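You operate a simulated robot arm through the tools that you are given. There is no shell and no other tool. Be economical: measure what you need, move in short steps, check, and stop when the job is done.

Carry out the task below with a simulated robot arm. There is one attempt and no reset: what you move stays moved.

TASK
Lid the soup, clip it, shut the vent, wait till the dot sinks.
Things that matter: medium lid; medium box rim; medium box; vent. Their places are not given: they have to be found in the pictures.

It is judged by the outcome, as a careful person would: the job done as asked, and still so three seconds after it is handed in. It fails if anything else is knocked over, pushed out of place, dropped, spilled or broken. A push-on lid holds only when it is set on centred and level and pressed home; a screw cap is set on level and turned clockwise until tight.

THE ROBOT
A 7-joint arm with a two-finger parallel gripper, fixed in place. Base frame: the origin is at the foot of the arm, x ahead of it, y to its left, z up; the work surface is at about z = 0.92. Readings come in m, degrees, newtons and seconds.
With the tool pointing down near the work surface it reaches from about 0.34 to 0.78 m from the base axis. Its first joint turns from -166.0 to 166.0 degrees. Payload 3.91 kg.
Tool frame: the origin (TCP) lies between the finger pads and is the grasp point; the fingertips stand 0.03 m ahead of it; z points along the fingers, y is the line along which they close. Largest opening 0.11 m; finger width 0.02, thickness 0.01; the body of the gripper, 0.048 by 0.112 m, starts 0.055 m behind the TCP.
Orientation is that of the tool frame in the base frame, as a unit quaternion [w, x, y, z]. With the fingers straight down and closing along the base's y, the tool's x points along the base's -x, its y along +y and its z along -z.

THE INTERFACE
- The arm moves only by the tool nudge_tool. Its arguments are lists of equal length, an entry for each row: "jaw": the finger opening in cm, from 0 to 11; "translation": the shift along the tool's x, y, z in cm, a list of three; "turn": the turn, a rotation vector about the tool's x, y, z in rad, a list of three. In form: {"jaw": [jaw, ...], "translation": [[dx, dy, dz], ...], "turn": [[rx, ry, rz], ...]}. A call has 1 to 12 rows; each row shifts and turns the commanded pose from where the row before left it, along the tool's axes as they then stand. A row lasts 0.2 s, in which the tool goes at most 0.05 m and 8.6 degrees; a call with a longer step from one row to the next is refused whole, and so is a gripper value outside its range. A pose out of reach is approached as far as the arm can. The call stops where the force on the tool passes 40 N (or 10 N more than at its start, if that is more) or the arm is blocked; 0.2 s more then pass. The fingers move at their own pace (about 0.153 m/s each) and stop on an object; they squeeze with about 26 N. The grip force told is the motor's: it shows also when the fingers shut on nothing. Time passes only in rows, and 0.2 s behind the last, so rows that do not move let the fingers close. The reply holds the time, the measured pose of the TCP, the force on the tool along the base axes, the opening and the grip force, in the units named above and with some noise.
- Cameras (640 x 400 px; columns grow to the right, rows downward): "scene" is fixed at [0.4006, -0.6472, 1.6518]; the picture's right is [0.88, 0.47, 0.00], its down [0.42, -0.79, -0.44] and it looks along [-0.21, 0.39, -0.90] (base axes); focal length 272 px, centre (320, 200). "wrist" rides on the gripper at [-0.036, 0, -0.057] in the tool frame; the picture's right is [0.00, -1.00, 0.00], its down [0.97, 0.00, -0.24] and it looks along [0.24, 0.00, 0.97] (tool axes); focal length 218 px, centre (320, 200).
- get_image(camera): a new picture of that camera. The clock stands still meanwhile.
- raise_lower(by): slides the trunk up (or, below 0, down) by that many m; the arm rides with it, the base frame stays. It gives what a move gives, with no picture.
- probe_pixels(camera, pixels): for up to 12 pixels [column, row] of the newest picture of that camera ("zoom" is the newest enlarged one), the place [x, y, z] in the base frame of the surface seen there, good to about 0.003 m. The clock stands still meanwhile.
- zoom(camera, box): a new picture of the part [left, top, right, bottom] of that camera's present view, enlarged. The clock stands still meanwhile.
- job_done(): hands the job in; it is judged then, once.

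Work in short steps. Measure before you move; look again where a grasp or a placing could have gone wrong, and mend it. You have 80 turns and 46 pictures in all, those below and enlarged ones among them. Open the gripper and draw the arm clear of the work before you hand the job in, unless the task says otherwise; then end with one line.

The tools are called as name(argument=value, ...) on one line, values as JSON. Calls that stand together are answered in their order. nudge_tool: Moves the arm, as the interface text tells. Its arguments: {"type":"object","properties":{"jaw":{"type":"array","items":{"type":"number"}},"translation":{"type":"array","items":{"type":"array","items":{"type":"number"}}},"turn":{"type":"array","items":{"type":"array","items":{"type":"number"}}}},"required":["jaw","translation","turn"]} The other tools are called the same way: raise_lower (by) slides the trunk up or down; get_image (camera) takes a picture; probe_pixels (camera, pixels) gives the place of the surface under pixels of a picture; zoom (camera, box) takes an enlarged picture of a part of a camera's view; job_done () hands the job in.

At the start:

```text
time_s: 0.0
tool_pos: [0.0786, -0.4278, 1.3074]
orientation: [0.0, 0.0, 1.0, 0.001]
force: [-0.6, 0.4, 0.5]
width: 0.1099
gripper_force: 0.2
trunk travel left (down, up): [-0.575, 0.035]
```

scene: 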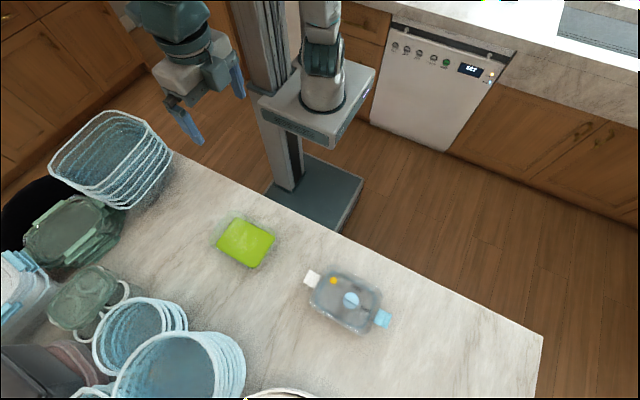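
wrist: 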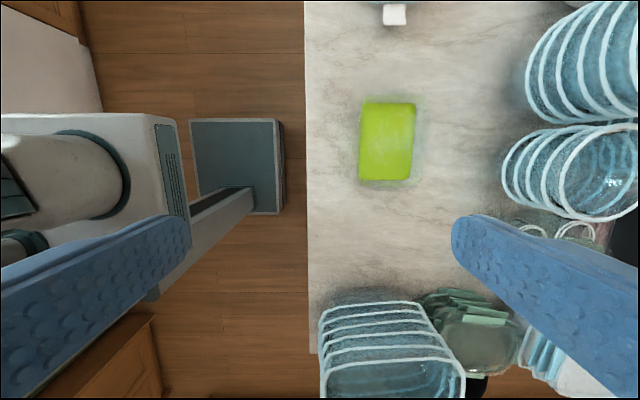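

The scene shows a green box near (245,243) and a clear item with blue clips near (347,300). I zoom on both.

zoom(camera="scene", box=[280, 250, 410, 340])

zoom(camera="scene", box=[0, 180, 320, 400])

```text
4.44 times, centred on (345, 295) of scene
```

zoom: 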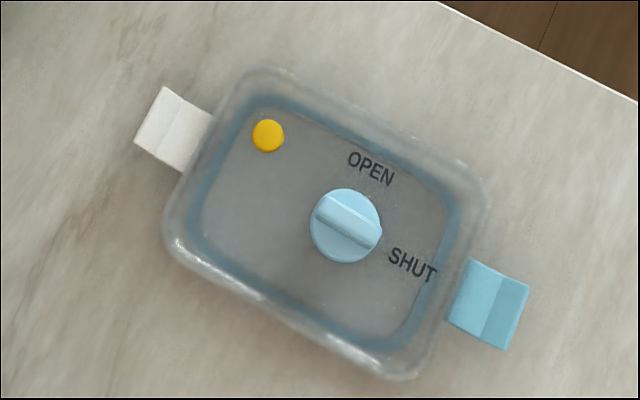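

```text
1.82 times, centred on (160, 290) of scene
```

zoom: 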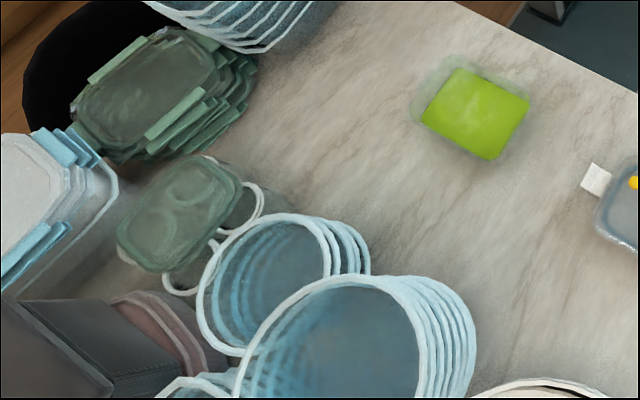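

The lid has a vent knob, OPEN/SHUT marks, an orange dot and two clips. A white rim peeks in at the bottom (285,393). I measure these places.

probe_pixels(camera="scene", pixels=[[285, 393], [250, 397], [318, 398], [351, 299], [333, 281], [311, 278], [382, 318], [245, 243], [330, 330], [345, 325], [375, 290], [285, 350]])

zoom(camera="scene", box=[200, 330, 340, 400])

```text
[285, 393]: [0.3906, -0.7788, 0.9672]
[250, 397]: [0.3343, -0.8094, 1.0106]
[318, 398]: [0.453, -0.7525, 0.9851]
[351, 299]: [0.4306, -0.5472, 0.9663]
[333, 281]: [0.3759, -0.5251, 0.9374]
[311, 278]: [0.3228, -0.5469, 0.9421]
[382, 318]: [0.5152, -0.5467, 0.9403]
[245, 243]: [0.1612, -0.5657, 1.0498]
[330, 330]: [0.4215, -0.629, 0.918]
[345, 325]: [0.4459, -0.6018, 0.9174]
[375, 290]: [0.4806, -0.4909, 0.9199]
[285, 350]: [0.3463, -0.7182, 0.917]
```

```text
4.57 times, centred on (270, 365) of scene
```

zoom: 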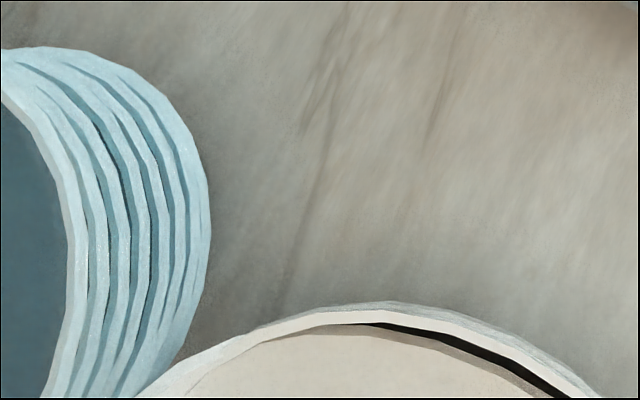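

The lid centre is about (0.42,-0.547), aligned with x. The green thing has a translucent halo: probably soup in a clear box. I zoom in.

zoom(camera="scene", box=[190, 200, 300, 280])

zoom(camera="wrist", box=[320, 60, 460, 220])

```text
5.00 times, centred on (245, 240) of scene
```

zoom: 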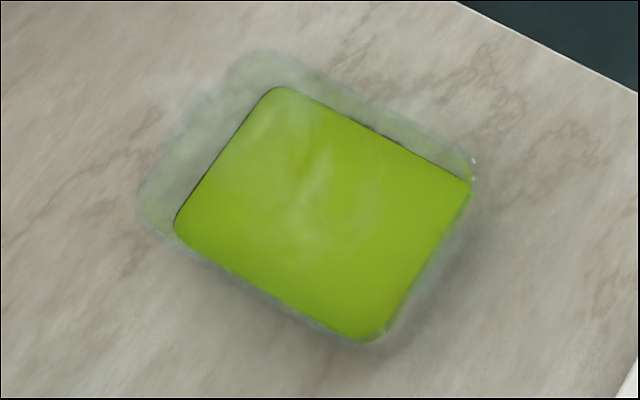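

```text
2.50 times, centred on (390, 140) of wrist
```

zoom: 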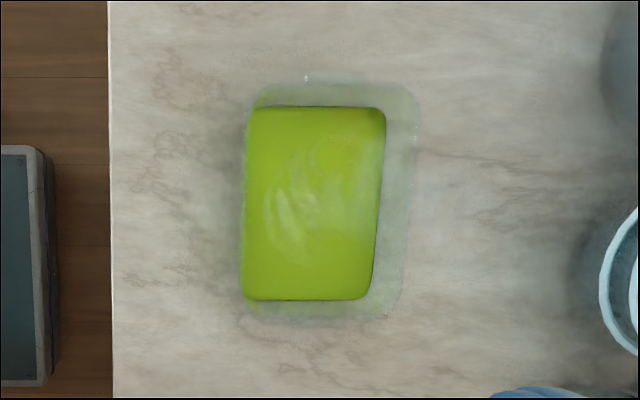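

The soup is in a clear box with its rim seen as a halo. I probe the rim in both cameras.

probe_pixels(camera="scene", pixels=[[235, 213], [252, 219], [270, 229], [274, 234], [266, 252], [254, 267], [235, 257], [213, 244], [221, 227], [232, 213], [212, 238], [240, 240]])

probe_pixels(camera="wrist", pixels=[[390, 95], [420, 97], [424, 140], [418, 183], [390, 185], [361, 183], [360, 140], [362, 100], [385, 140], [402, 94], [421, 120], [400, 186]])

```text
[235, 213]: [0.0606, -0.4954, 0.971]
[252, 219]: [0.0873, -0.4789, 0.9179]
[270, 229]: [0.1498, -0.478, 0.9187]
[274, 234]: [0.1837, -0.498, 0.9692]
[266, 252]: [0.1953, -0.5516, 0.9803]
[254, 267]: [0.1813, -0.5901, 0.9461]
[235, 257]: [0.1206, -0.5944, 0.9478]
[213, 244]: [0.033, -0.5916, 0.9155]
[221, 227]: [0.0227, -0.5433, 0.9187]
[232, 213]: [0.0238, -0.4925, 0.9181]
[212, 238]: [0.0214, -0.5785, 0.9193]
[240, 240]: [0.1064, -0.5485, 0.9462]
```

```text
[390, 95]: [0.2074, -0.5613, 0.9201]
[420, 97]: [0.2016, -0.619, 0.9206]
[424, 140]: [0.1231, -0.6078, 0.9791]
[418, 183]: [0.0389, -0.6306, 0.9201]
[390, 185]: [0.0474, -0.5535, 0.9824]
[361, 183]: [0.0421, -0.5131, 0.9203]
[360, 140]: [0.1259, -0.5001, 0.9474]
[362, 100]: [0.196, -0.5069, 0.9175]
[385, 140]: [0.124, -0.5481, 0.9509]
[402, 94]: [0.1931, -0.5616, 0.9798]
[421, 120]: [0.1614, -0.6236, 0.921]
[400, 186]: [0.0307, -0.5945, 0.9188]
```

Box: rim at z≈0.98, x≈0.045–0.20, y≈-0.495–-0.61. I move the arm above the lid to view it from the wrist camera.

nudge_tool(jaw=[11, 11, 11, 11, 11, 11, 11, 11, 11, 11], translation=[[-3.6, -1.2, 1.2], [-3.6, -1.2, 1.2], [-3.6, -1.2, 1.2], [-3.6, -1.2, 1.2], [-3.6, -1.2, 1.2], [-3.6, -1.2, 1.2], [-3.6, -1.2, 1.2], [-3.6, -1.2, 1.2], [-3.6, -1.2, 1.2], [0, 0, 0]], turn=[[0, 0, 0], [0, 0, 0], [0, 0, 0], [0, 0, 0], [0, 0, 0], [0, 0, 0], [0, 0, 0], [0, 0, 0], [0, 0, 0], [0, 0, 0]])

get_image(camera="wrist")

```text
time_s: 2.2
tool_pos: [0.4029, -0.5362, 1.2005]
orientation: [0.0, 0.0, 1.0, 0.0]
force: [-1.2, -0.1, -0.5]
width: 0.1101
gripper_force: 0.1
trunk travel left (down, up): [-0.575, 0.035]
```

```text
38 pictures are left
```

wrist: 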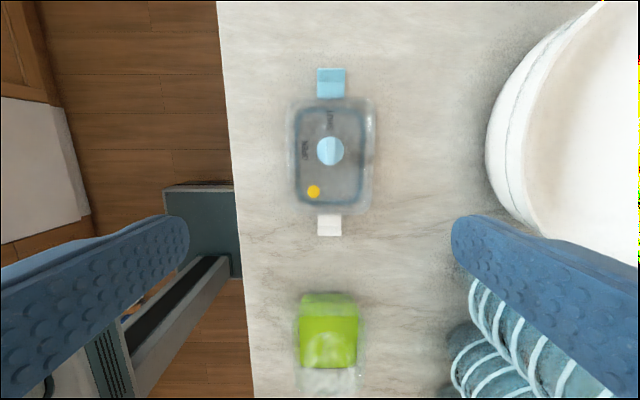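

I get a close view of the lid around (330,150) and probe it.

zoom(camera="wrist", box=[250, 50, 410, 250])

probe_pixels(camera="wrist", pixels=[[330, 151], [318, 151], [342, 151], [330, 139], [330, 164], [329, 70], [329, 95], [329, 217], [329, 233], [313, 191], [370, 150], [292, 150]])

```text
2.00 times, centred on (330, 150) of wrist
```

zoom: 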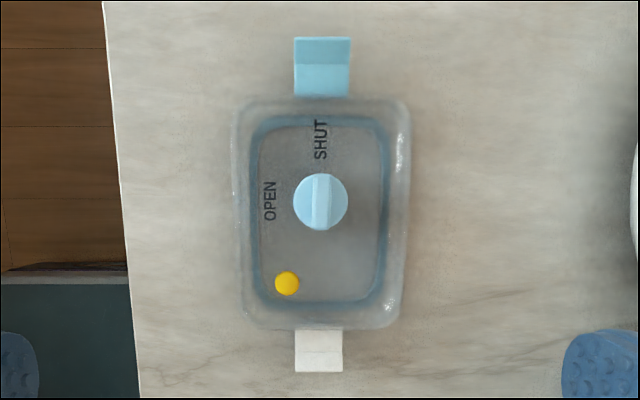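

```text
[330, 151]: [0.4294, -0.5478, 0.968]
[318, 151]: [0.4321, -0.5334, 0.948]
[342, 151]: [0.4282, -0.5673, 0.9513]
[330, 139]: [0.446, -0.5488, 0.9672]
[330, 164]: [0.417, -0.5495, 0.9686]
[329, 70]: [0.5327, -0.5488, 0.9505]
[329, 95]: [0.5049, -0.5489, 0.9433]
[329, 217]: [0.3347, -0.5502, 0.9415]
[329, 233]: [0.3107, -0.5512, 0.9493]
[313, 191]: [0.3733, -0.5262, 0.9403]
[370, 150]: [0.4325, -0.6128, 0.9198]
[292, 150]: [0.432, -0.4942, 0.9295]
```

I zoom in tightly on the knob to read its state.

zoom(camera="wrist", box=[300, 100, 360, 170])

zoom(camera="scene", box=[330, 280, 370, 315])

```text
5.71 times, centred on (330, 135) of wrist
```

zoom: 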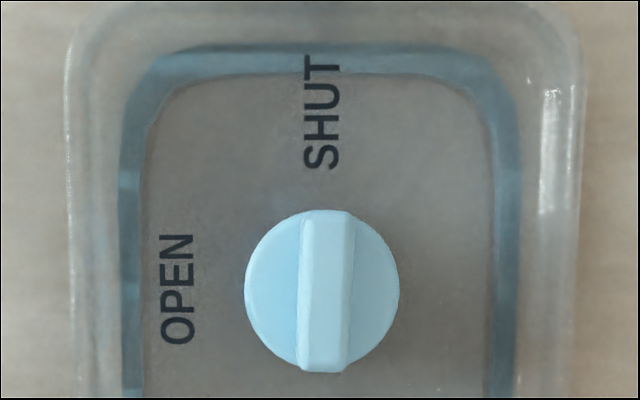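

```text
11.43 times, centred on (350, 298) of scene
```

zoom: 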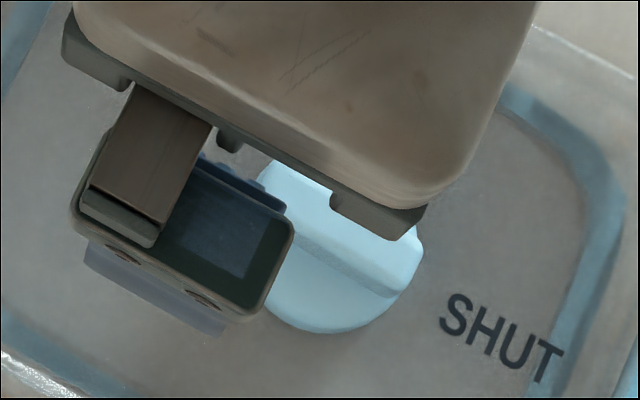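

The bar points along x, at SHUT. The knob is near (0.432,-0.549), the lid body is about 0.165×0.127 centred at (0.4195,-0.5505). Next I look straight down on the box to measure its rim.

nudge_tool(jaw=[11, 11, 11, 11, 11, 11, 11, 11], translation=[[4.3, -0.2, 0], [4.3, -0.2, 0], [4.3, -0.2, 0], [4.3, -0.2, 0], [4.3, -0.2, 0], [4.3, -0.2, 0], [4.3, -0.2, 0], [0, 0, 0]], turn=[[0, 0, 0], [0, 0, 0], [0, 0, 0], [0, 0, 0], [0, 0, 0], [0, 0, 0], [0, 0, 0], [0, 0, 0]])

zoom(camera="wrist", box=[240, 70, 400, 220])

```text
time_s: 4.0
tool_pos: [0.102, -0.5495, 1.2012]
orientation: [0.0, -0.001, 1.0, 0.0]
force: [0.8, -0.2, 0.3]
width: 0.11
gripper_force: 0.0
trunk travel left (down, up): [-0.575, 0.035]
```

```text
2.67 times, centred on (320, 145) of wrist
```

zoom: 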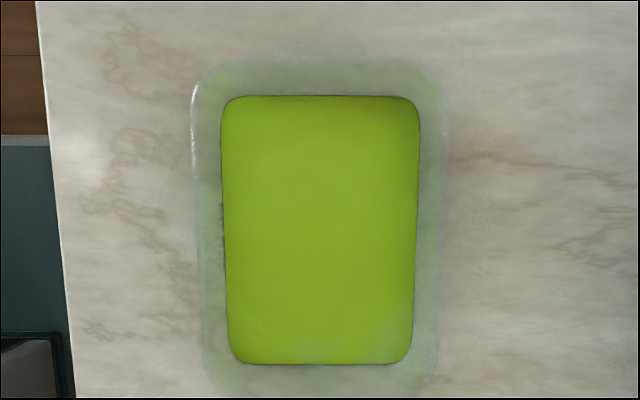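

The box centre works out near (0.121,-0.5495) with yaw 0. I probe rim heights at (320,95), (274,150), (366,150) and (320,215) to confirm.

probe_pixels(camera="zoom", pixels=[[320, 68], [320, 80], [250, 72], [390, 72], [200, 200], [210, 200], [430, 200], [440, 200], [320, 375], [320, 385], [320, 200], [195, 130]])

```text
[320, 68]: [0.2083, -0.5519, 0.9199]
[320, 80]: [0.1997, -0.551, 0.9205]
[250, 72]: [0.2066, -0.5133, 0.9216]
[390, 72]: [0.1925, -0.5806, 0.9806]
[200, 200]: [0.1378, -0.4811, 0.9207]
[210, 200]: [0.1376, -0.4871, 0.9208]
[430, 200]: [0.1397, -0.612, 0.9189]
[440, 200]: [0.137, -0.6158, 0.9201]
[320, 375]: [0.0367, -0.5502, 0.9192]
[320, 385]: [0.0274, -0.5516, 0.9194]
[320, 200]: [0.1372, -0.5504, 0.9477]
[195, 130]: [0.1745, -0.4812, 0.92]
```

Rim ≈0.98 is confirmed. Now I go back above the knob, at z≈1.08, and look once more to refine.

nudge_tool(jaw=[8, 6, 5, 5, 5, 5, 5, 5, 5, 5], translation=[[-4.125, 0, 0], [-4.125, 0, 0], [-4.125, 0, 0], [-4.125, 0, 0], [-4.125, 0, 2], [-4.125, 0, 2], [-4.125, 0, 2], [-4.125, 0, 2], [0, 0, 4], [0, 0, 0]], turn=[[0, 0, 0], [0, 0, 0], [0, 0, 0], [0, 0, 0], [0, 0, 0], [0, 0, 0], [0, 0, 0], [0, 0, 0], [0, 0, 0], [0, 0, 0]])

get_image(camera="wrist")

```text
time_s: 6.2
tool_pos: [0.4301, -0.5517, 1.0769]
orientation: [0.0, 0.0, 1.0, 0.0]
force: [-0.6, 0.4, 0.6]
width: 0.0503
gripper_force: 0.0
trunk travel left (down, up): [-0.575, 0.035]
```

```text
33 pictures are left
```

wrist: 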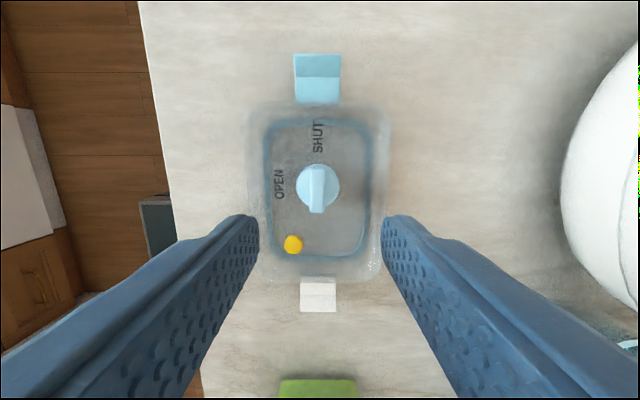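

The knob is at about (0.432,-0.550). I probe clip edges, ring and text to fix the knob's offset from the lid centre.

zoom(camera="wrist", box=[220, 40, 420, 165])

zoom(camera="wrist", box=[220, 200, 420, 325])

probe_pixels(camera="wrist", pixels=[[317, 54], [317, 76], [317, 78], [317, 100], [318, 107], [318, 124], [318, 255], [318, 272], [318, 281], [318, 298], [318, 310], [293, 245]])

```text
3.20 times, centred on (320, 102) of wrist
```

zoom: 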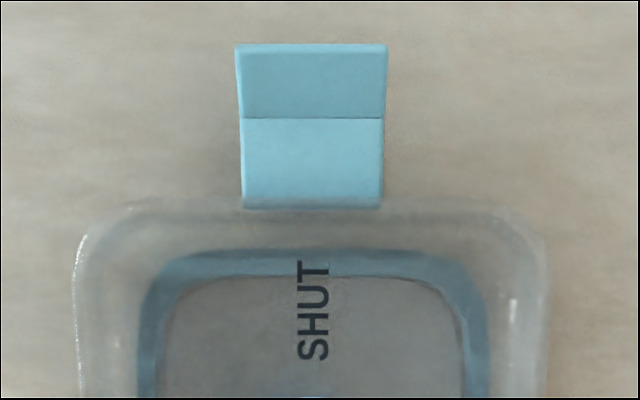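

```text
3.20 times, centred on (320, 262) of wrist
```

zoom: 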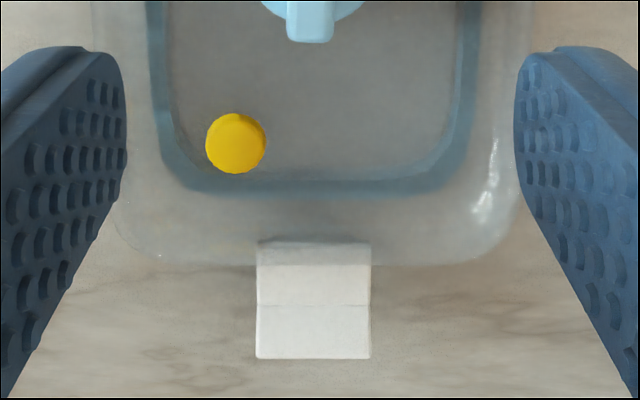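

```text
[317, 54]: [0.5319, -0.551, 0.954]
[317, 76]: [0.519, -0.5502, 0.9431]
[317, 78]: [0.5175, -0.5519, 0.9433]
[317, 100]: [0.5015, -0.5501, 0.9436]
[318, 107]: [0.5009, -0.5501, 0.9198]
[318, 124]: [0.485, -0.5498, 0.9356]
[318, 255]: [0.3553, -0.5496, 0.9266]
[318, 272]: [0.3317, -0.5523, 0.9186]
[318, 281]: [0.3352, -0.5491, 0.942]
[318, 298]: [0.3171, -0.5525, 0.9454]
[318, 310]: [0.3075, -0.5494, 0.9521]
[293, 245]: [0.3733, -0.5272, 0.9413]
```

Lid centre is ≈(0.420,-0.5505) and the knob is 0.012 further in x. I descend on the knob's bar and close on it.

nudge_tool(jaw=[5, 5, 5, 5, 5, 0, 0, 0], translation=[[-0.2, 0.15, 2.5], [0, 0, 2.5], [0, 0, 2.2], [0, 0, 2.2], [0, 0, 0], [0, 0, 0], [0, 0, 0], [0, 0, 0]], turn=[[0, 0, 0], [0, 0, 0], [0, 0, 0], [0, 0, 0], [0, 0, 0], [0, 0, 0], [0, 0, 0], [0, 0, 0]])

get_image(camera="wrist")

```text
time_s: 8.0
tool_pos: [0.4354, -0.5458, 0.9831]
orientation: [0.0, 0.001, 1.0, 0.0]
force: [0.5, 0.9, 0.3]
width: 0.011
gripper_force: 26.1
trunk travel left (down, up): [-0.575, 0.035]
```

```text
30 pictures are left
```

wrist: 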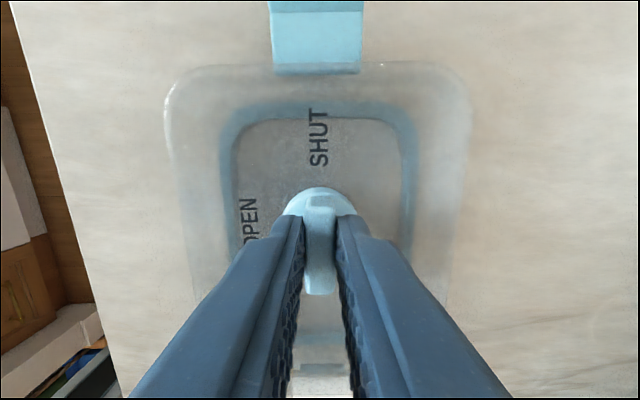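

The bar is gripped (width 0.011). I lift the lid 12 cm and check it hangs level.

nudge_tool(jaw=[0, 0, 0, 0, 0, 0, 0], translation=[[0, 0, -1], [0, 0, -2], [0, 0, -3], [0, 0, -3], [0, 0, -3], [0, 0, 0], [0, 0, 0]], turn=[[0, 0, 0], [0, 0, 0], [0, 0, 0], [0, 0, 0], [0, 0, 0], [0, 0, 0], [0, 0, 0]])

get_image(camera="wrist")

get_image(camera="scene")

```text
time_s: 9.6
tool_pos: [0.4343, -0.5492, 1.1033]
orientation: [0.0, 0.001, 1.0, 0.0]
force: [0.0, 0.1, 0.1]
width: 0.0001
gripper_force: 26.0
trunk travel left (down, up): [-0.575, 0.035]
```

```text
29 pictures are left
```

wrist: 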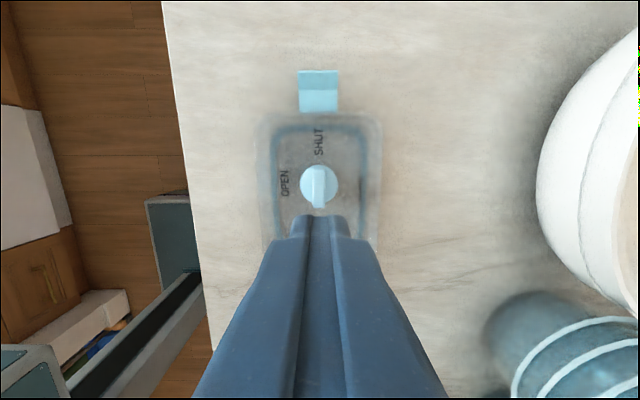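

```text
28 pictures are left
```

scene: 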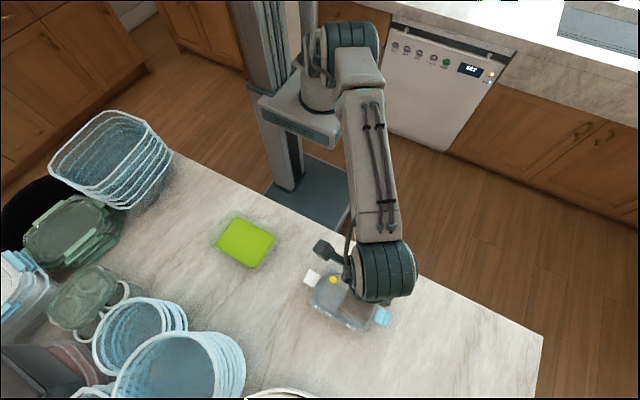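

The grip slipped: width 0.0001, and the lid is still on the table. I look closely at the knob's shape and place before regrasping.

zoom(camera="wrist", box=[280, 140, 360, 220])

probe_pixels(camera="wrist", pixels=[[319, 185], [319, 175], [306, 185], [308, 178], [332, 185], [330, 178], [319, 200], [319, 80], [319, 105], [319, 148], [290, 185], [345, 185]])

```text
5.00 times, centred on (320, 180) of wrist
```

zoom: 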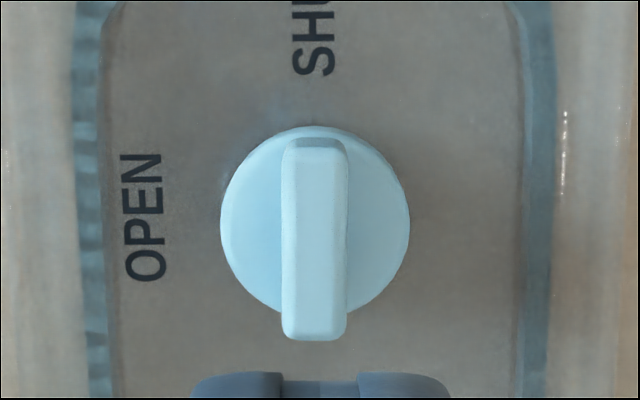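

```text
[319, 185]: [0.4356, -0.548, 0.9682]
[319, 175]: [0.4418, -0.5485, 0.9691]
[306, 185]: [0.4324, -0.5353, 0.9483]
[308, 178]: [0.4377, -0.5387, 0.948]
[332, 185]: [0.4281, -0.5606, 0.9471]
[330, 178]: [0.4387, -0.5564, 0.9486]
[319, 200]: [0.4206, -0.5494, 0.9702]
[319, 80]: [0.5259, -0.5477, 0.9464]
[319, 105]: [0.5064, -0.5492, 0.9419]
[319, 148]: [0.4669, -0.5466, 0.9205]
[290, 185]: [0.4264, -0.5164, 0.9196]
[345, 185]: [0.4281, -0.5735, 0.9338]
```

Disc top is ≈0.948 and bar top ≈0.969, so there was room to grip deeper. I regrasp with fingertips just above the disc, then lift slowly by a little.

nudge_tool(jaw=[4, 4, 4, 4, 4, 4, 0, 0, 0, 0], translation=[[0, 0, 2], [0, 0, 3], [0, 0, 3], [0, 0, 3], [0, 0, 1.5], [0, 0, 0], [0, 0, 0], [0, 0, 0], [0, 0, 0], [0, 0, 0]], turn=[[0, 0, 0], [0, 0, 0], [0, 0, 0], [0, 0, 0], [0, 0, 0], [0, 0, 0], [0, 0, 0], [0, 0, 0], [0, 0, 0], [0, 0, 0]])

nudge_tool(jaw=[0, 0, 0, 0], translation=[[0, 0, -0.3], [0, 0, -0.3], [0, 0, -0.3], [0, 0, 0]], turn=[[0, 0, 0], [0, 0, 0], [0, 0, 0], [0, 0, 0]])

```text
time_s: 11.8
tool_pos: [0.4335, -0.5477, 0.9813]
orientation: [0.0, -0.001, 1.0, 0.0]
force: [-0.1, 0.1, 0.0]
width: 0.0111
gripper_force: 25.9
trunk travel left (down, up): [-0.575, 0.035]
```

```text
time_s: 12.8
tool_pos: [0.4332, -0.5486, 0.989]
orientation: [0.0, 0.0, 1.0, 0.0]
force: [0.3, -0.5, -1.8]
width: 0.0112
gripper_force: 26.0
trunk travel left (down, up): [-0.575, 0.035]
```

Width holds at 0.0112 and a downward load of 1.8 N shows. I check whether the lid rises.

get_image(camera="wrist")

probe_pixels(camera="wrist", pixels=[[318, 30], [318, 60], [320, 200], [320, 250], [300, 210], [335, 205]])

```text
26 pictures are left
```

wrist: 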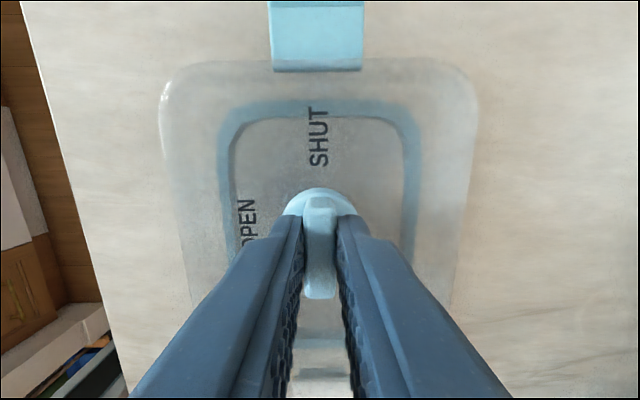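

```text
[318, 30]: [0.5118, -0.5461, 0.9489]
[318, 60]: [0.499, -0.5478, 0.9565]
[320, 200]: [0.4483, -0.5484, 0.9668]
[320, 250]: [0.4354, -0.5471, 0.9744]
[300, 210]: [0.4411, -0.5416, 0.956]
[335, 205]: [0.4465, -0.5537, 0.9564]
```

The lid has risen about 1 cm in the grip. I keep lifting slowly and check that it is retained.

nudge_tool(jaw=[0, 0, 0, 0, 0, 0, 0, 0, 0, 0, 0, 0], translation=[[0, 0, -0.3], [0, 0, -0.5], [0, 0, -0.7], [0, 0, -0.8], [0, 0, -0.8], [0, 0, -0.8], [0, 0, -0.8], [0, 0, -0.8], [0, 0, -0.8], [0, 0, -0.7], [0, 0, -0.5], [0, 0, -0.3]], turn=[[0, 0, 0], [0, 0, 0], [0, 0, 0], [0, 0, 0], [0, 0, 0], [0, 0, 0], [0, 0, 0], [0, 0, 0], [0, 0, 0], [0, 0, 0], [0, 0, 0], [0, 0, 0]])

get_image(camera="wrist")

probe_pixels(camera="wrist", pixels=[[318, 20], [318, 60], [320, 200], [320, 250], [300, 210], [335, 205], [320, 365]])

```text
time_s: 15.4
tool_pos: [0.4324, -0.5497, 1.0678]
orientation: [0.0, 0.0, 1.0, 0.0]
force: [-1.1, 0.3, -1.5]
width: 0.0115
gripper_force: 25.8
trunk travel left (down, up): [-0.575, 0.035]
```

```text
25 pictures are left
```

wrist: 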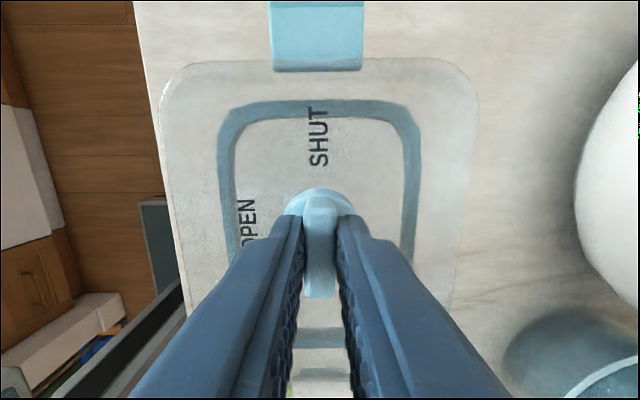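

```text
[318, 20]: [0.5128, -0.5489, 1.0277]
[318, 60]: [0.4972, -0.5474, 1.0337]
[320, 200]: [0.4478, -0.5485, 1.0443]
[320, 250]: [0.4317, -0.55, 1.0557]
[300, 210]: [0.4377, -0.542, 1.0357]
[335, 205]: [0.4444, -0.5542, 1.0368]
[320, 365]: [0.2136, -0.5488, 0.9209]
```

The lid hangs level and firm in the grip. I carry it 30.0 cm in -x, above the box.

nudge_tool(jaw=[0, 0, 0, 0, 0, 0, 0, 0, 0, 0, 0, 0], translation=[[1, 0, 0], [1.8, 0, 0], [2.6, 0, 0], [3.2, -0.1, 0], [3.4, 0, 0], [3.4, 0, 0], [3.4, 0, 0], [3.2, 0, 0], [2.8, 0, 0], [2.4, 0, 0], [1.8, 0, 0], [1.0, 0, 0]], turn=[[0, 0, 0], [0, 0, 0], [0, 0, 0], [0, 0, 0], [0, 0, 0], [0, 0, 0], [0, 0, 0], [0, 0, 0], [0, 0, 0], [0, 0, 0], [0, 0, 0], [0, 0, 0]])

get_image(camera="wrist")

zoom(camera="scene", box=[180, 180, 310, 290])

```text
time_s: 18.0
tool_pos: [0.1322, -0.5498, 1.0679]
orientation: [0.0, -0.001, 1.0, 0.0]
force: [-0.6, 0.4, -1.1]
width: 0.0113
gripper_force: 26.2
trunk travel left (down, up): [-0.575, 0.035]
```

```text
24 pictures are left
```

wrist: 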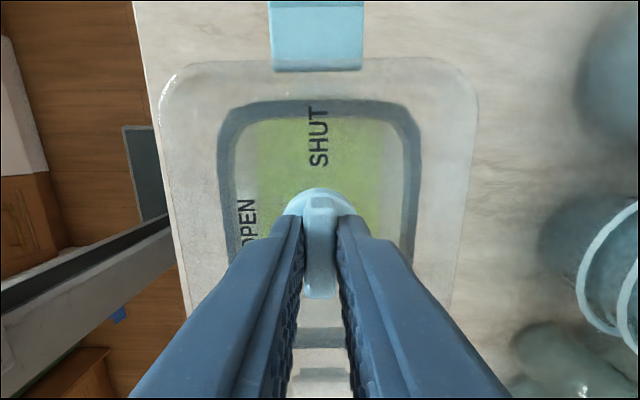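

```text
3.64 times, centred on (245, 235) of scene
```

zoom: 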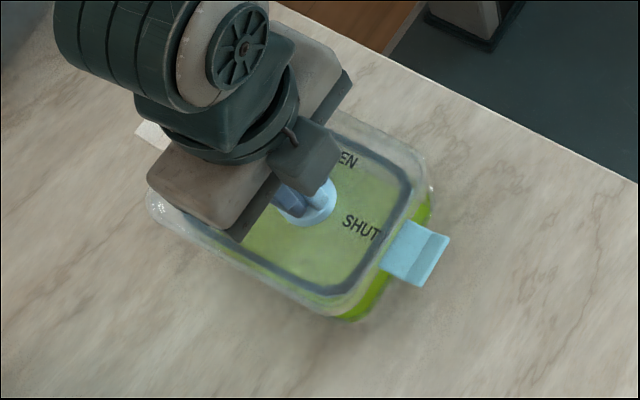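

The lid's ring (cols 218–420) is centred over the soup (cols 257–383). I lower slowly toward the rim.

nudge_tool(jaw=[0, 0, 0, 0, 0], translation=[[0, 0, 0.4], [0, 0, 0.6], [0, 0, 0.6], [0, 0, 0.4], [0, 0, 0]], turn=[[0, 0, 0], [0, 0, 0], [0, 0, 0], [0, 0, 0], [0, 0, 0]])

get_image(camera="wrist")

zoom(camera="scene", box=[180, 180, 310, 290])

```text
time_s: 19.2
tool_pos: [0.1327, -0.5508, 1.0467]
orientation: [-0.001, 0.0, 1.0, 0.0]
force: [-0.3, -0.4, -1.2]
width: 0.0115
gripper_force: 26.0
trunk travel left (down, up): [-0.575, 0.035]
```

```text
22 pictures are left
```

wrist: 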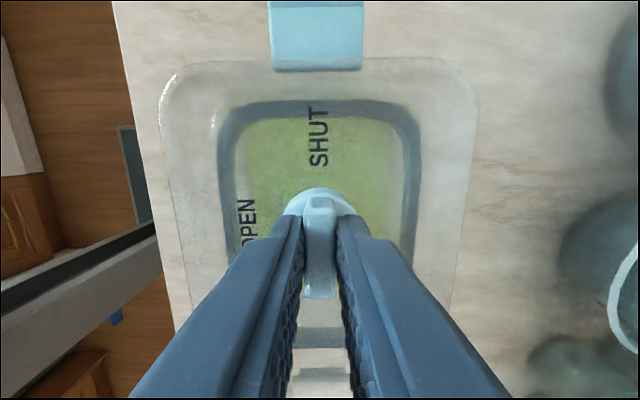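

```text
3.64 times, centred on (245, 235) of scene
```

zoom: 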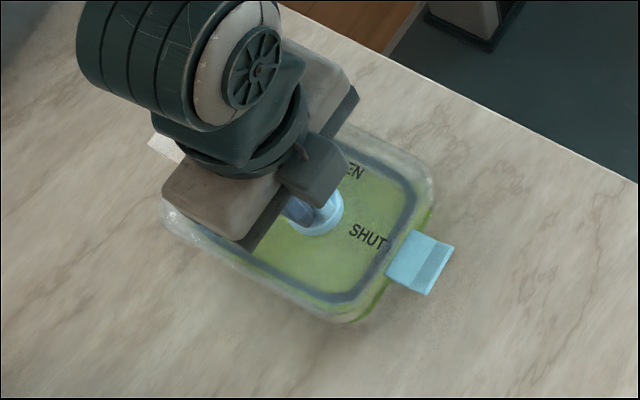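

Still free of contact (-1.2 N is just the weight). I lower in 2 mm steps to touch.

nudge_tool(jaw=[0, 0, 0, 0, 0], translation=[[0, 0, 0.2], [0, 0, 0.2], [0, 0, 0.2], [0, 0, 0.2], [0, 0, 0]], turn=[[0, 0, 0], [0, 0, 0], [0, 0, 0], [0, 0, 0], [0, 0, 0]])

```text
time_s: 20.4
tool_pos: [0.1343, -0.5509, 1.0404]
orientation: [0.0, 0.0, 1.0, 0.0]
force: [0.1, -0.4, -1.6]
width: 0.011
gripper_force: 26.8
trunk travel left (down, up): [-0.575, 0.035]
```

No contact yet. I continue down.

nudge_tool(jaw=[0, 0, 0, 0, 0], translation=[[0, 0, 0.15], [0, 0, 0.15], [0, 0, 0.15], [0, 0, 0.15], [0, 0, 0]], turn=[[0, 0, 0], [0, 0, 0], [0, 0, 0], [0, 0, 0], [0, 0, 0]])

```text
time_s: 21.6
tool_pos: [0.1334, -0.5486, 1.0366]
orientation: [0.001, 0.0, 1.0, -0.003]
force: [2.0, -7.0, 21.7]
width: 0.0114
gripper_force: 26.0
trunk travel left (down, up): [-0.575, 0.035]
```

Contact: 21.7 N at z≈1.036. I look at the seating before pressing.

get_image(camera="wrist")

zoom(camera="scene", box=[180, 180, 310, 290])

```text
20 pictures are left
```

wrist: 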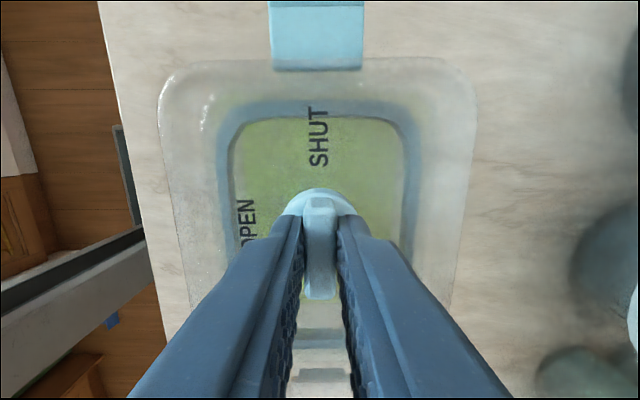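

```text
3.64 times, centred on (245, 235) of scene
```

zoom: 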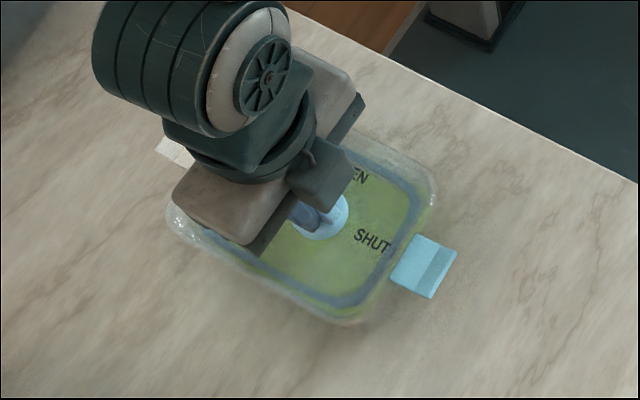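

The lid sits aligned over the rim. I press down in small steps and watch the force.

nudge_tool(jaw=[0, 0, 0, 0], translation=[[0, 0, 0.15], [0, 0, 0.15], [0, 0, 0.15], [0, 0, 0]], turn=[[0, 0, 0], [0, 0, 0], [0, 0, 0], [0, 0, 0]])

```text
time_s: 22.3
tool_pos: [0.1338, -0.5496, 1.0346]
orientation: [0.0, 0.0, 1.0, -0.005]
force: [-0.5, 2.1, 12.5]
width: 0.0116
gripper_force: 25.7
trunk travel left (down, up): [-0.575, 0.035]
stopped in row 3: the force on the tool passed its limit (the readings are from after the stop); the commanded pose is now the measured one
```

It stopped past 40 N at z 1.0346. I press again to see whether it has bottomed out.

nudge_tool(jaw=[0, 0, 0, 0], translation=[[0, 0, 0.2], [0, 0, 0.2], [0, 0, 0.2], [0, 0, 0]], turn=[[0, 0, 0], [0, 0, 0], [0, 0, 0], [0, 0, 0]])

zoom(camera="scene", box=[180, 180, 310, 290])

```text
time_s: 22.9
tool_pos: [0.133, -0.5517, 1.0351]
orientation: [0.001, -0.001, 1.0, -0.008]
force: [0.8, 4.1, 18.6]
width: 0.0116
gripper_force: 25.9
trunk travel left (down, up): [-0.575, 0.035]
stopped in row 3: the force on the tool passed its limit (the readings are from after the stop); the commanded pose is now the measured one
```

```text
3.64 times, centred on (245, 235) of scene
```

zoom: 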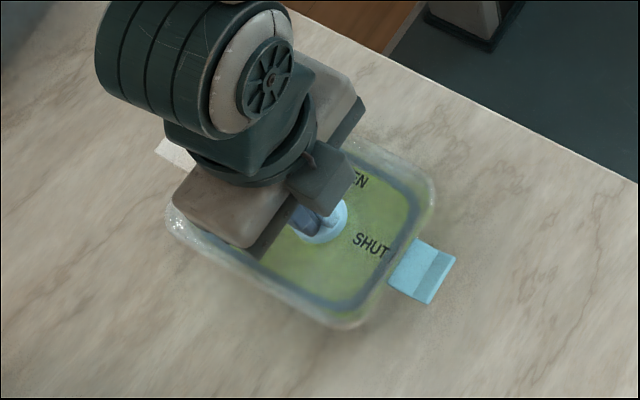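

Force is reached with no further travel. I release, rise, and look at the lid from above.

nudge_tool(jaw=[4, 4, 4, 4, 4, 4], translation=[[0, 0, 0], [0, 0, 0], [0, 0, -2], [0, 0, -3], [0, 0, -4], [0, 0, 0]], turn=[[0, 0, 0], [0, 0, 0], [0, 0, 0], [0, 0, 0], [0, 0, 0], [0, 0, 0]])

get_image(camera="wrist")

probe_pixels(camera="wrist", pixels=[[318, 60], [318, 80], [318, 98], [318, 124], [318, 255], [318, 281], [318, 298], [318, 310], [318, 185], [305, 190], [293, 245], [275, 180]])

```text
time_s: 24.3
tool_pos: [0.1289, -0.5519, 1.1231]
orientation: [-0.001, 0.0, 1.0, -0.006]
force: [0.3, 0.7, -0.4]
width: 0.04
gripper_force: 0.0
trunk travel left (down, up): [-0.575, 0.035]
```

```text
17 pictures are left
```

wrist: 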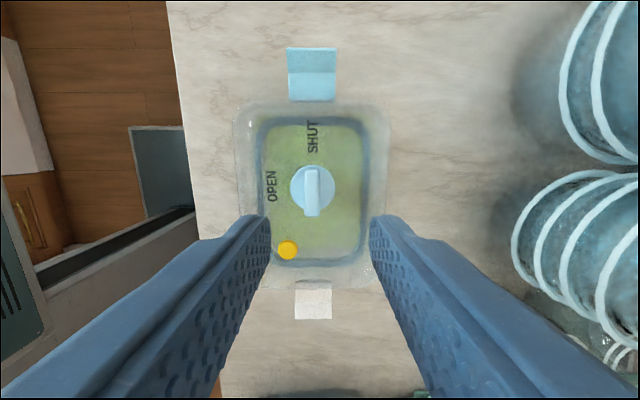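

```text
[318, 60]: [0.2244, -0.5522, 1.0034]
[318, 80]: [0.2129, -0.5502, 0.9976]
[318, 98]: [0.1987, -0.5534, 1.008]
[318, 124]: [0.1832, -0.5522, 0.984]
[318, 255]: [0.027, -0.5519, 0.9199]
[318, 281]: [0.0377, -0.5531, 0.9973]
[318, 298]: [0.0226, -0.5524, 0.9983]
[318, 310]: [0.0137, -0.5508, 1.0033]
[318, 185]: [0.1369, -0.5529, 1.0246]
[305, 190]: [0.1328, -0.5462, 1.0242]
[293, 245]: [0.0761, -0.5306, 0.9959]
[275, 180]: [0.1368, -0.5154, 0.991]
```

The lid sits level (clips at z≈0.997 at both ends), dot still up. I regrip the bar, correcting the slight tilt, and test-turn it toward OPEN so air can escape on pressing.

nudge_tool(jaw=[4, 4, 4, 4, 0, 0, 0, 0, 0, 0, 0], translation=[[0, 0, 2.5], [0, 0, 2.5], [0, 0, 2.5], [0, 0, 1.2], [0, 0, 0], [0, 0, 0], [0, 0, 0], [0, 0, 0], [0, 0, 0], [0, 0, 0], [0, 0, 0]], turn=[[-0.012, 0, 0], [0, 0, 0], [0, 0, 0], [0, 0, 0], [0, 0, 0], [0, 0, 0], [0, 0, 0], [0, 0, -0.12], [0, 0, -0.12], [0, 0, -0.12], [0, 0, 0]])

get_image(camera="wrist")

```text
time_s: 26.7
tool_pos: [0.1324, -0.5526, 1.0359]
orientation: [0.0, -0.18, 0.984, 0.0]
force: [0.7, -1.4, 4.4]
width: 0.0115
gripper_force: 26.6
trunk travel left (down, up): [-0.575, 0.035]
```

```text
16 pictures are left
```

wrist: 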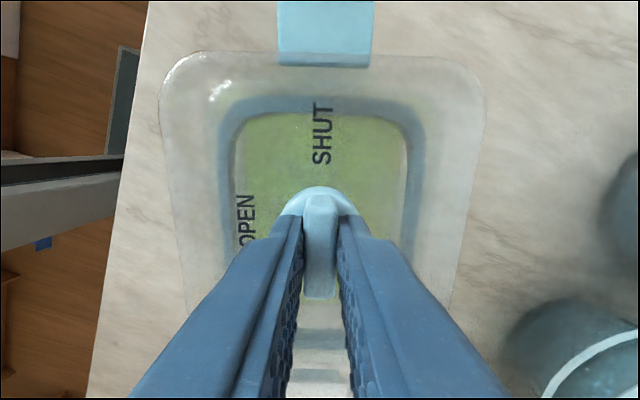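

The lid and box turned along with the knob rather than the knob alone. I turn back by the same amount to restore the box and look.

nudge_tool(jaw=[0, 0, 0, 0], translation=[[0, 0, 0], [0, 0, 0], [0, 0, 0], [0, 0, 0]], turn=[[0, 0, 0.12], [0, 0, 0.12], [0, 0, 0.12], [0, 0, 0]])

get_image(camera="wrist")

```text
time_s: 27.7
tool_pos: [0.1346, -0.5526, 1.0361]
orientation: [0.0, 0.001, 1.0, -0.001]
force: [-1.6, 0.3, 2.5]
width: 0.0113
gripper_force: 26.0
trunk travel left (down, up): [-0.575, 0.035]
```

```text
15 pictures are left
```

wrist: 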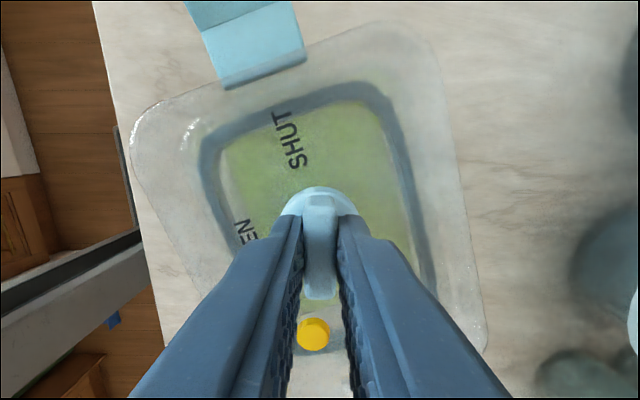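

Turning CCW hit the knob's stop and carried the box 20°, while CW turned the knob alone. So the vent starts OPEN and CW shuts it. The final CW turn to the stop will bring the box back too. I first clip: release, rise, align the tool with the lid (20° CCW), and go over the blue clip 9.7 cm out.

nudge_tool(jaw=[4, 4, 4, 4, 4, 2, 0, 0, 0, 0], translation=[[0, 0, 0], [0, 0, 0], [0, 0, -2], [0, 0, -3], [0, 0, -2], [-3, 0, 0], [-3.4, 0, 0], [-3.3, 0, 0], [0, 0, 0], [0, 0, 0]], turn=[[0, 0, 0], [0, 0, 0], [0, 0, 0], [0, 0, -0.12], [0, 0, -0.12], [0, 0, -0.12], [0, 0, 0], [0, 0, 0], [0, 0, 0], [0, 0, 0]])

get_image(camera="wrist")

```text
time_s: 29.9
tool_pos: [0.226, -0.5203, 1.1068]
orientation: [0.0, -0.18, 0.984, 0.0]
force: [0.1, -0.5, -0.2]
width: 0.0
gripper_force: 26.2
trunk travel left (down, up): [-0.575, 0.035]
```

```text
14 pictures are left
```

wrist: 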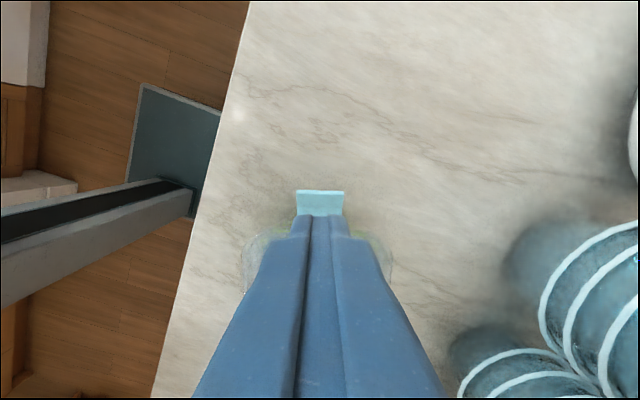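

The clip is centred under the fingers, its outer edge 4 mm beyond the TCP. I descend to it and press it down in small steps.

nudge_tool(jaw=[0, 0, 0, 0, 0, 0, 0, 0, 0, 0], translation=[[0, 0, 2.5], [0, 0, 2.5], [0, 0, 2], [0, 0, 0.4], [0, 0, 0.4], [0, 0, 0.4], [0, 0, 0.4], [0, 0, 0.4], [0, 0, 0.4], [0, 0, 0]], turn=[[0, 0, 0], [0, 0, 0], [0, 0, 0], [0, 0, 0], [0, 0, 0], [0, 0, 0], [0, 0, 0], [0, 0, 0], [0, 0, 0], [0, 0, 0]])

get_image(camera="wrist")

zoom(camera="scene", box=[180, 180, 310, 290])

```text
time_s: 32.1
tool_pos: [0.2258, -0.5216, 1.0116]
orientation: [0.001, -0.179, 0.984, -0.001]
force: [0.2, -1.0, 0.0]
width: 0.0
gripper_force: 25.7
trunk travel left (down, up): [-0.575, 0.035]
```

```text
13 pictures are left
```

wrist: 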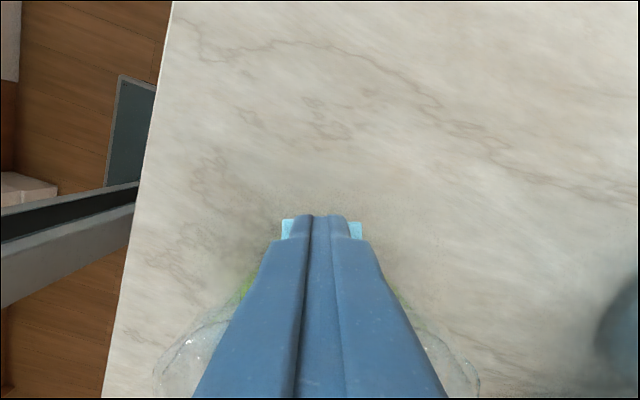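

```text
3.64 times, centred on (245, 235) of scene
```

zoom: 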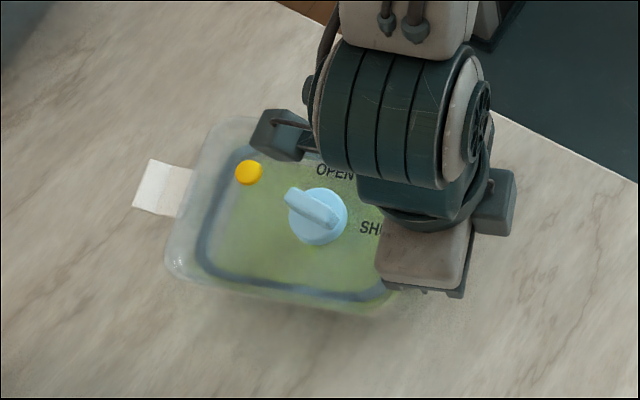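

The clip yields with little force. I go down 1.6 cm more, then push inward toward the box in small steps.

nudge_tool(jaw=[0, 0, 0, 0, 0, 0, 0, 0], translation=[[0, 0, 0.4], [0, 0, 0.4], [0, 0, 0.4], [0, 0, 0.4], [0.3, 0, 0], [0.3, 0, 0], [0.3, 0, 0], [0, 0, 0]], turn=[[0, 0, 0], [0, 0, 0], [0, 0, 0], [0, 0, 0], [0, 0, 0], [0, 0, 0], [0, 0, 0], [0, 0, 0]])

get_image(camera="wrist")

```text
time_s: 33.9
tool_pos: [0.2173, -0.5248, 0.9957]
orientation: [0.0, -0.18, 0.984, -0.002]
force: [2.2, -0.4, 2.5]
width: 0.0
gripper_force: 25.7
trunk travel left (down, up): [-0.575, 0.035]
```

```text
11 pictures are left
```

wrist: 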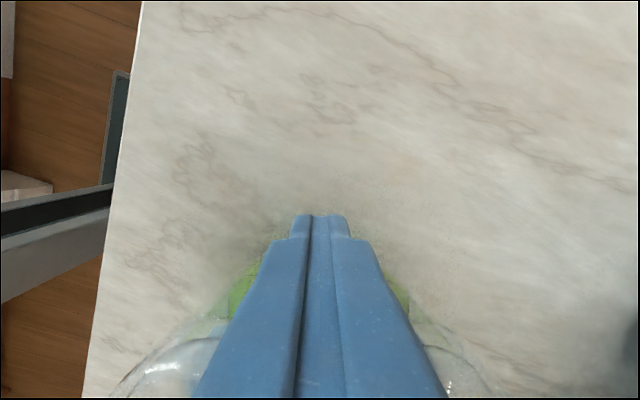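

Only 2 N so far. I push inward a few millimetres more, then back off and rise for a look.

nudge_tool(jaw=[0, 0, 0, 0], translation=[[0.2, 0, 0], [0.2, 0, 0], [0.1, 0, 0], [0, 0, 0]], turn=[[0, 0, 0], [0, 0, 0], [0, 0, 0], [0, 0, 0]])

nudge_tool(jaw=[0, 0, 0, 0, 0], translation=[[-1.5, 0, 0], [-3, 0, 0], [-3, 0, -3], [0, 0, -4], [0, 0, -2]], turn=[[0, 0, 0], [0, 0, 0], [0, 0, 0], [0, 0, 0], [0, 0, 0]])

zoom(camera="scene", box=[190, 190, 310, 280])

```text
time_s: 34.9
tool_pos: [0.2137, -0.5263, 0.9951]
orientation: [-0.001, -0.18, 0.984, -0.001]
force: [6.1, 0.6, 4.8]
width: 0.0
gripper_force: 25.3
trunk travel left (down, up): [-0.575, 0.035]
```

```text
time_s: 36.1
tool_pos: [0.2832, -0.5008, 1.0847]
orientation: [-0.001, -0.179, 0.984, -0.001]
force: [-0.3, 0.0, 1.2]
width: 0.0
gripper_force: 26.0
trunk travel left (down, up): [-0.575, 0.035]
```

```text
4.44 times, centred on (250, 235) of scene
```

zoom: 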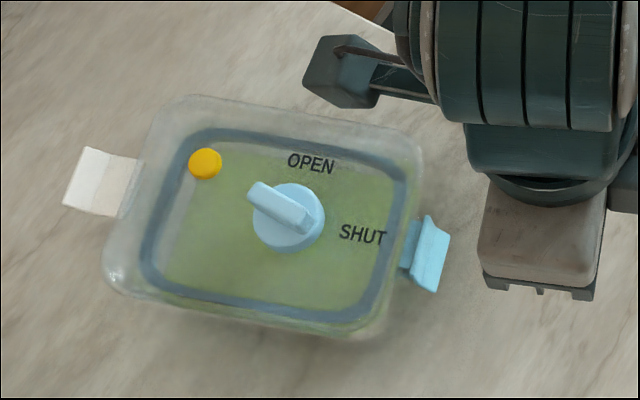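

The blue clip is folded down. I probe it for how far it has swung.

probe_pixels(camera="zoom", pixels=[[412, 245], [418, 255], [428, 220], [435, 255], [445, 235], [425, 285], [407, 262], [110, 180], [80, 180], [285, 215], [204, 163], [130, 150]])

```text
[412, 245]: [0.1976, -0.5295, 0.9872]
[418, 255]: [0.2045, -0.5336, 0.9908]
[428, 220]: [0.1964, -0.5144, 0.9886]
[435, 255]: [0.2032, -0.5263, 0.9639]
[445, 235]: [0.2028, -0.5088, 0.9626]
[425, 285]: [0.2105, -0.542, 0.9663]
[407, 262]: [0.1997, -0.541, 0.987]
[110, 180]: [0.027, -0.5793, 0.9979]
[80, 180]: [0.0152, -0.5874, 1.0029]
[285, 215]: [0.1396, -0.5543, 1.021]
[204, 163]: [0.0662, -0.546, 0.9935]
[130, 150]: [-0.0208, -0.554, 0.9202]
```

The blue clip stands near-vertical at the rim (top z 0.99, bottom z 0.963). Lid yaw now is about 17°. I realign and go over the white clip at about (0.019,-0.586).

nudge_tool(jaw=[0, 0, 0, 0, 0, 0, 0, 0, 0, 0, 0, 0], translation=[[0, 0, 0], [3, 0, 0], [3, 0, 0], [3, 0, 0], [3, 0, 0], [3, 0, 0], [3, 0, 0], [3, 0, 0], [3, 0, 0], [2.7, 0, 0], [1, -0.4, 0], [0, 0, 0]], turn=[[0, 0, 0.06], [0, 0, 0], [0, 0, 0], [0, 0, 0], [0, 0, 0], [0, 0, 0], [0, 0, 0], [0, 0, 0], [0, 0, 0], [0, 0, 0], [0, 0, 0], [0, 0, 0]])

get_image(camera="wrist")

```text
time_s: 38.7
tool_pos: [0.0193, -0.5851, 1.0829]
orientation: [0.0, -0.15, 0.989, 0.0]
force: [-0.2, -0.7, -0.3]
width: 0.0
gripper_force: 26.0
trunk travel left (down, up): [-0.575, 0.035]
```

```text
9 pictures are left
```

wrist: 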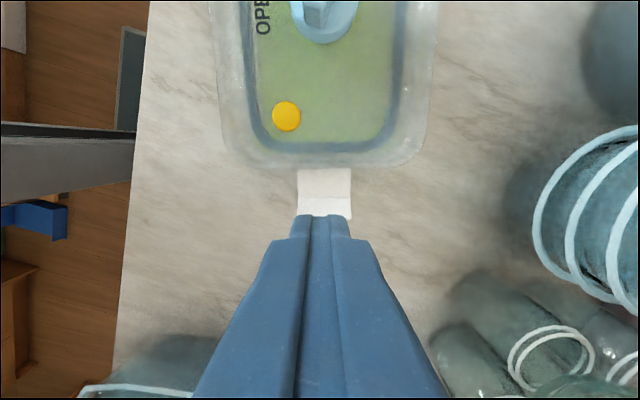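

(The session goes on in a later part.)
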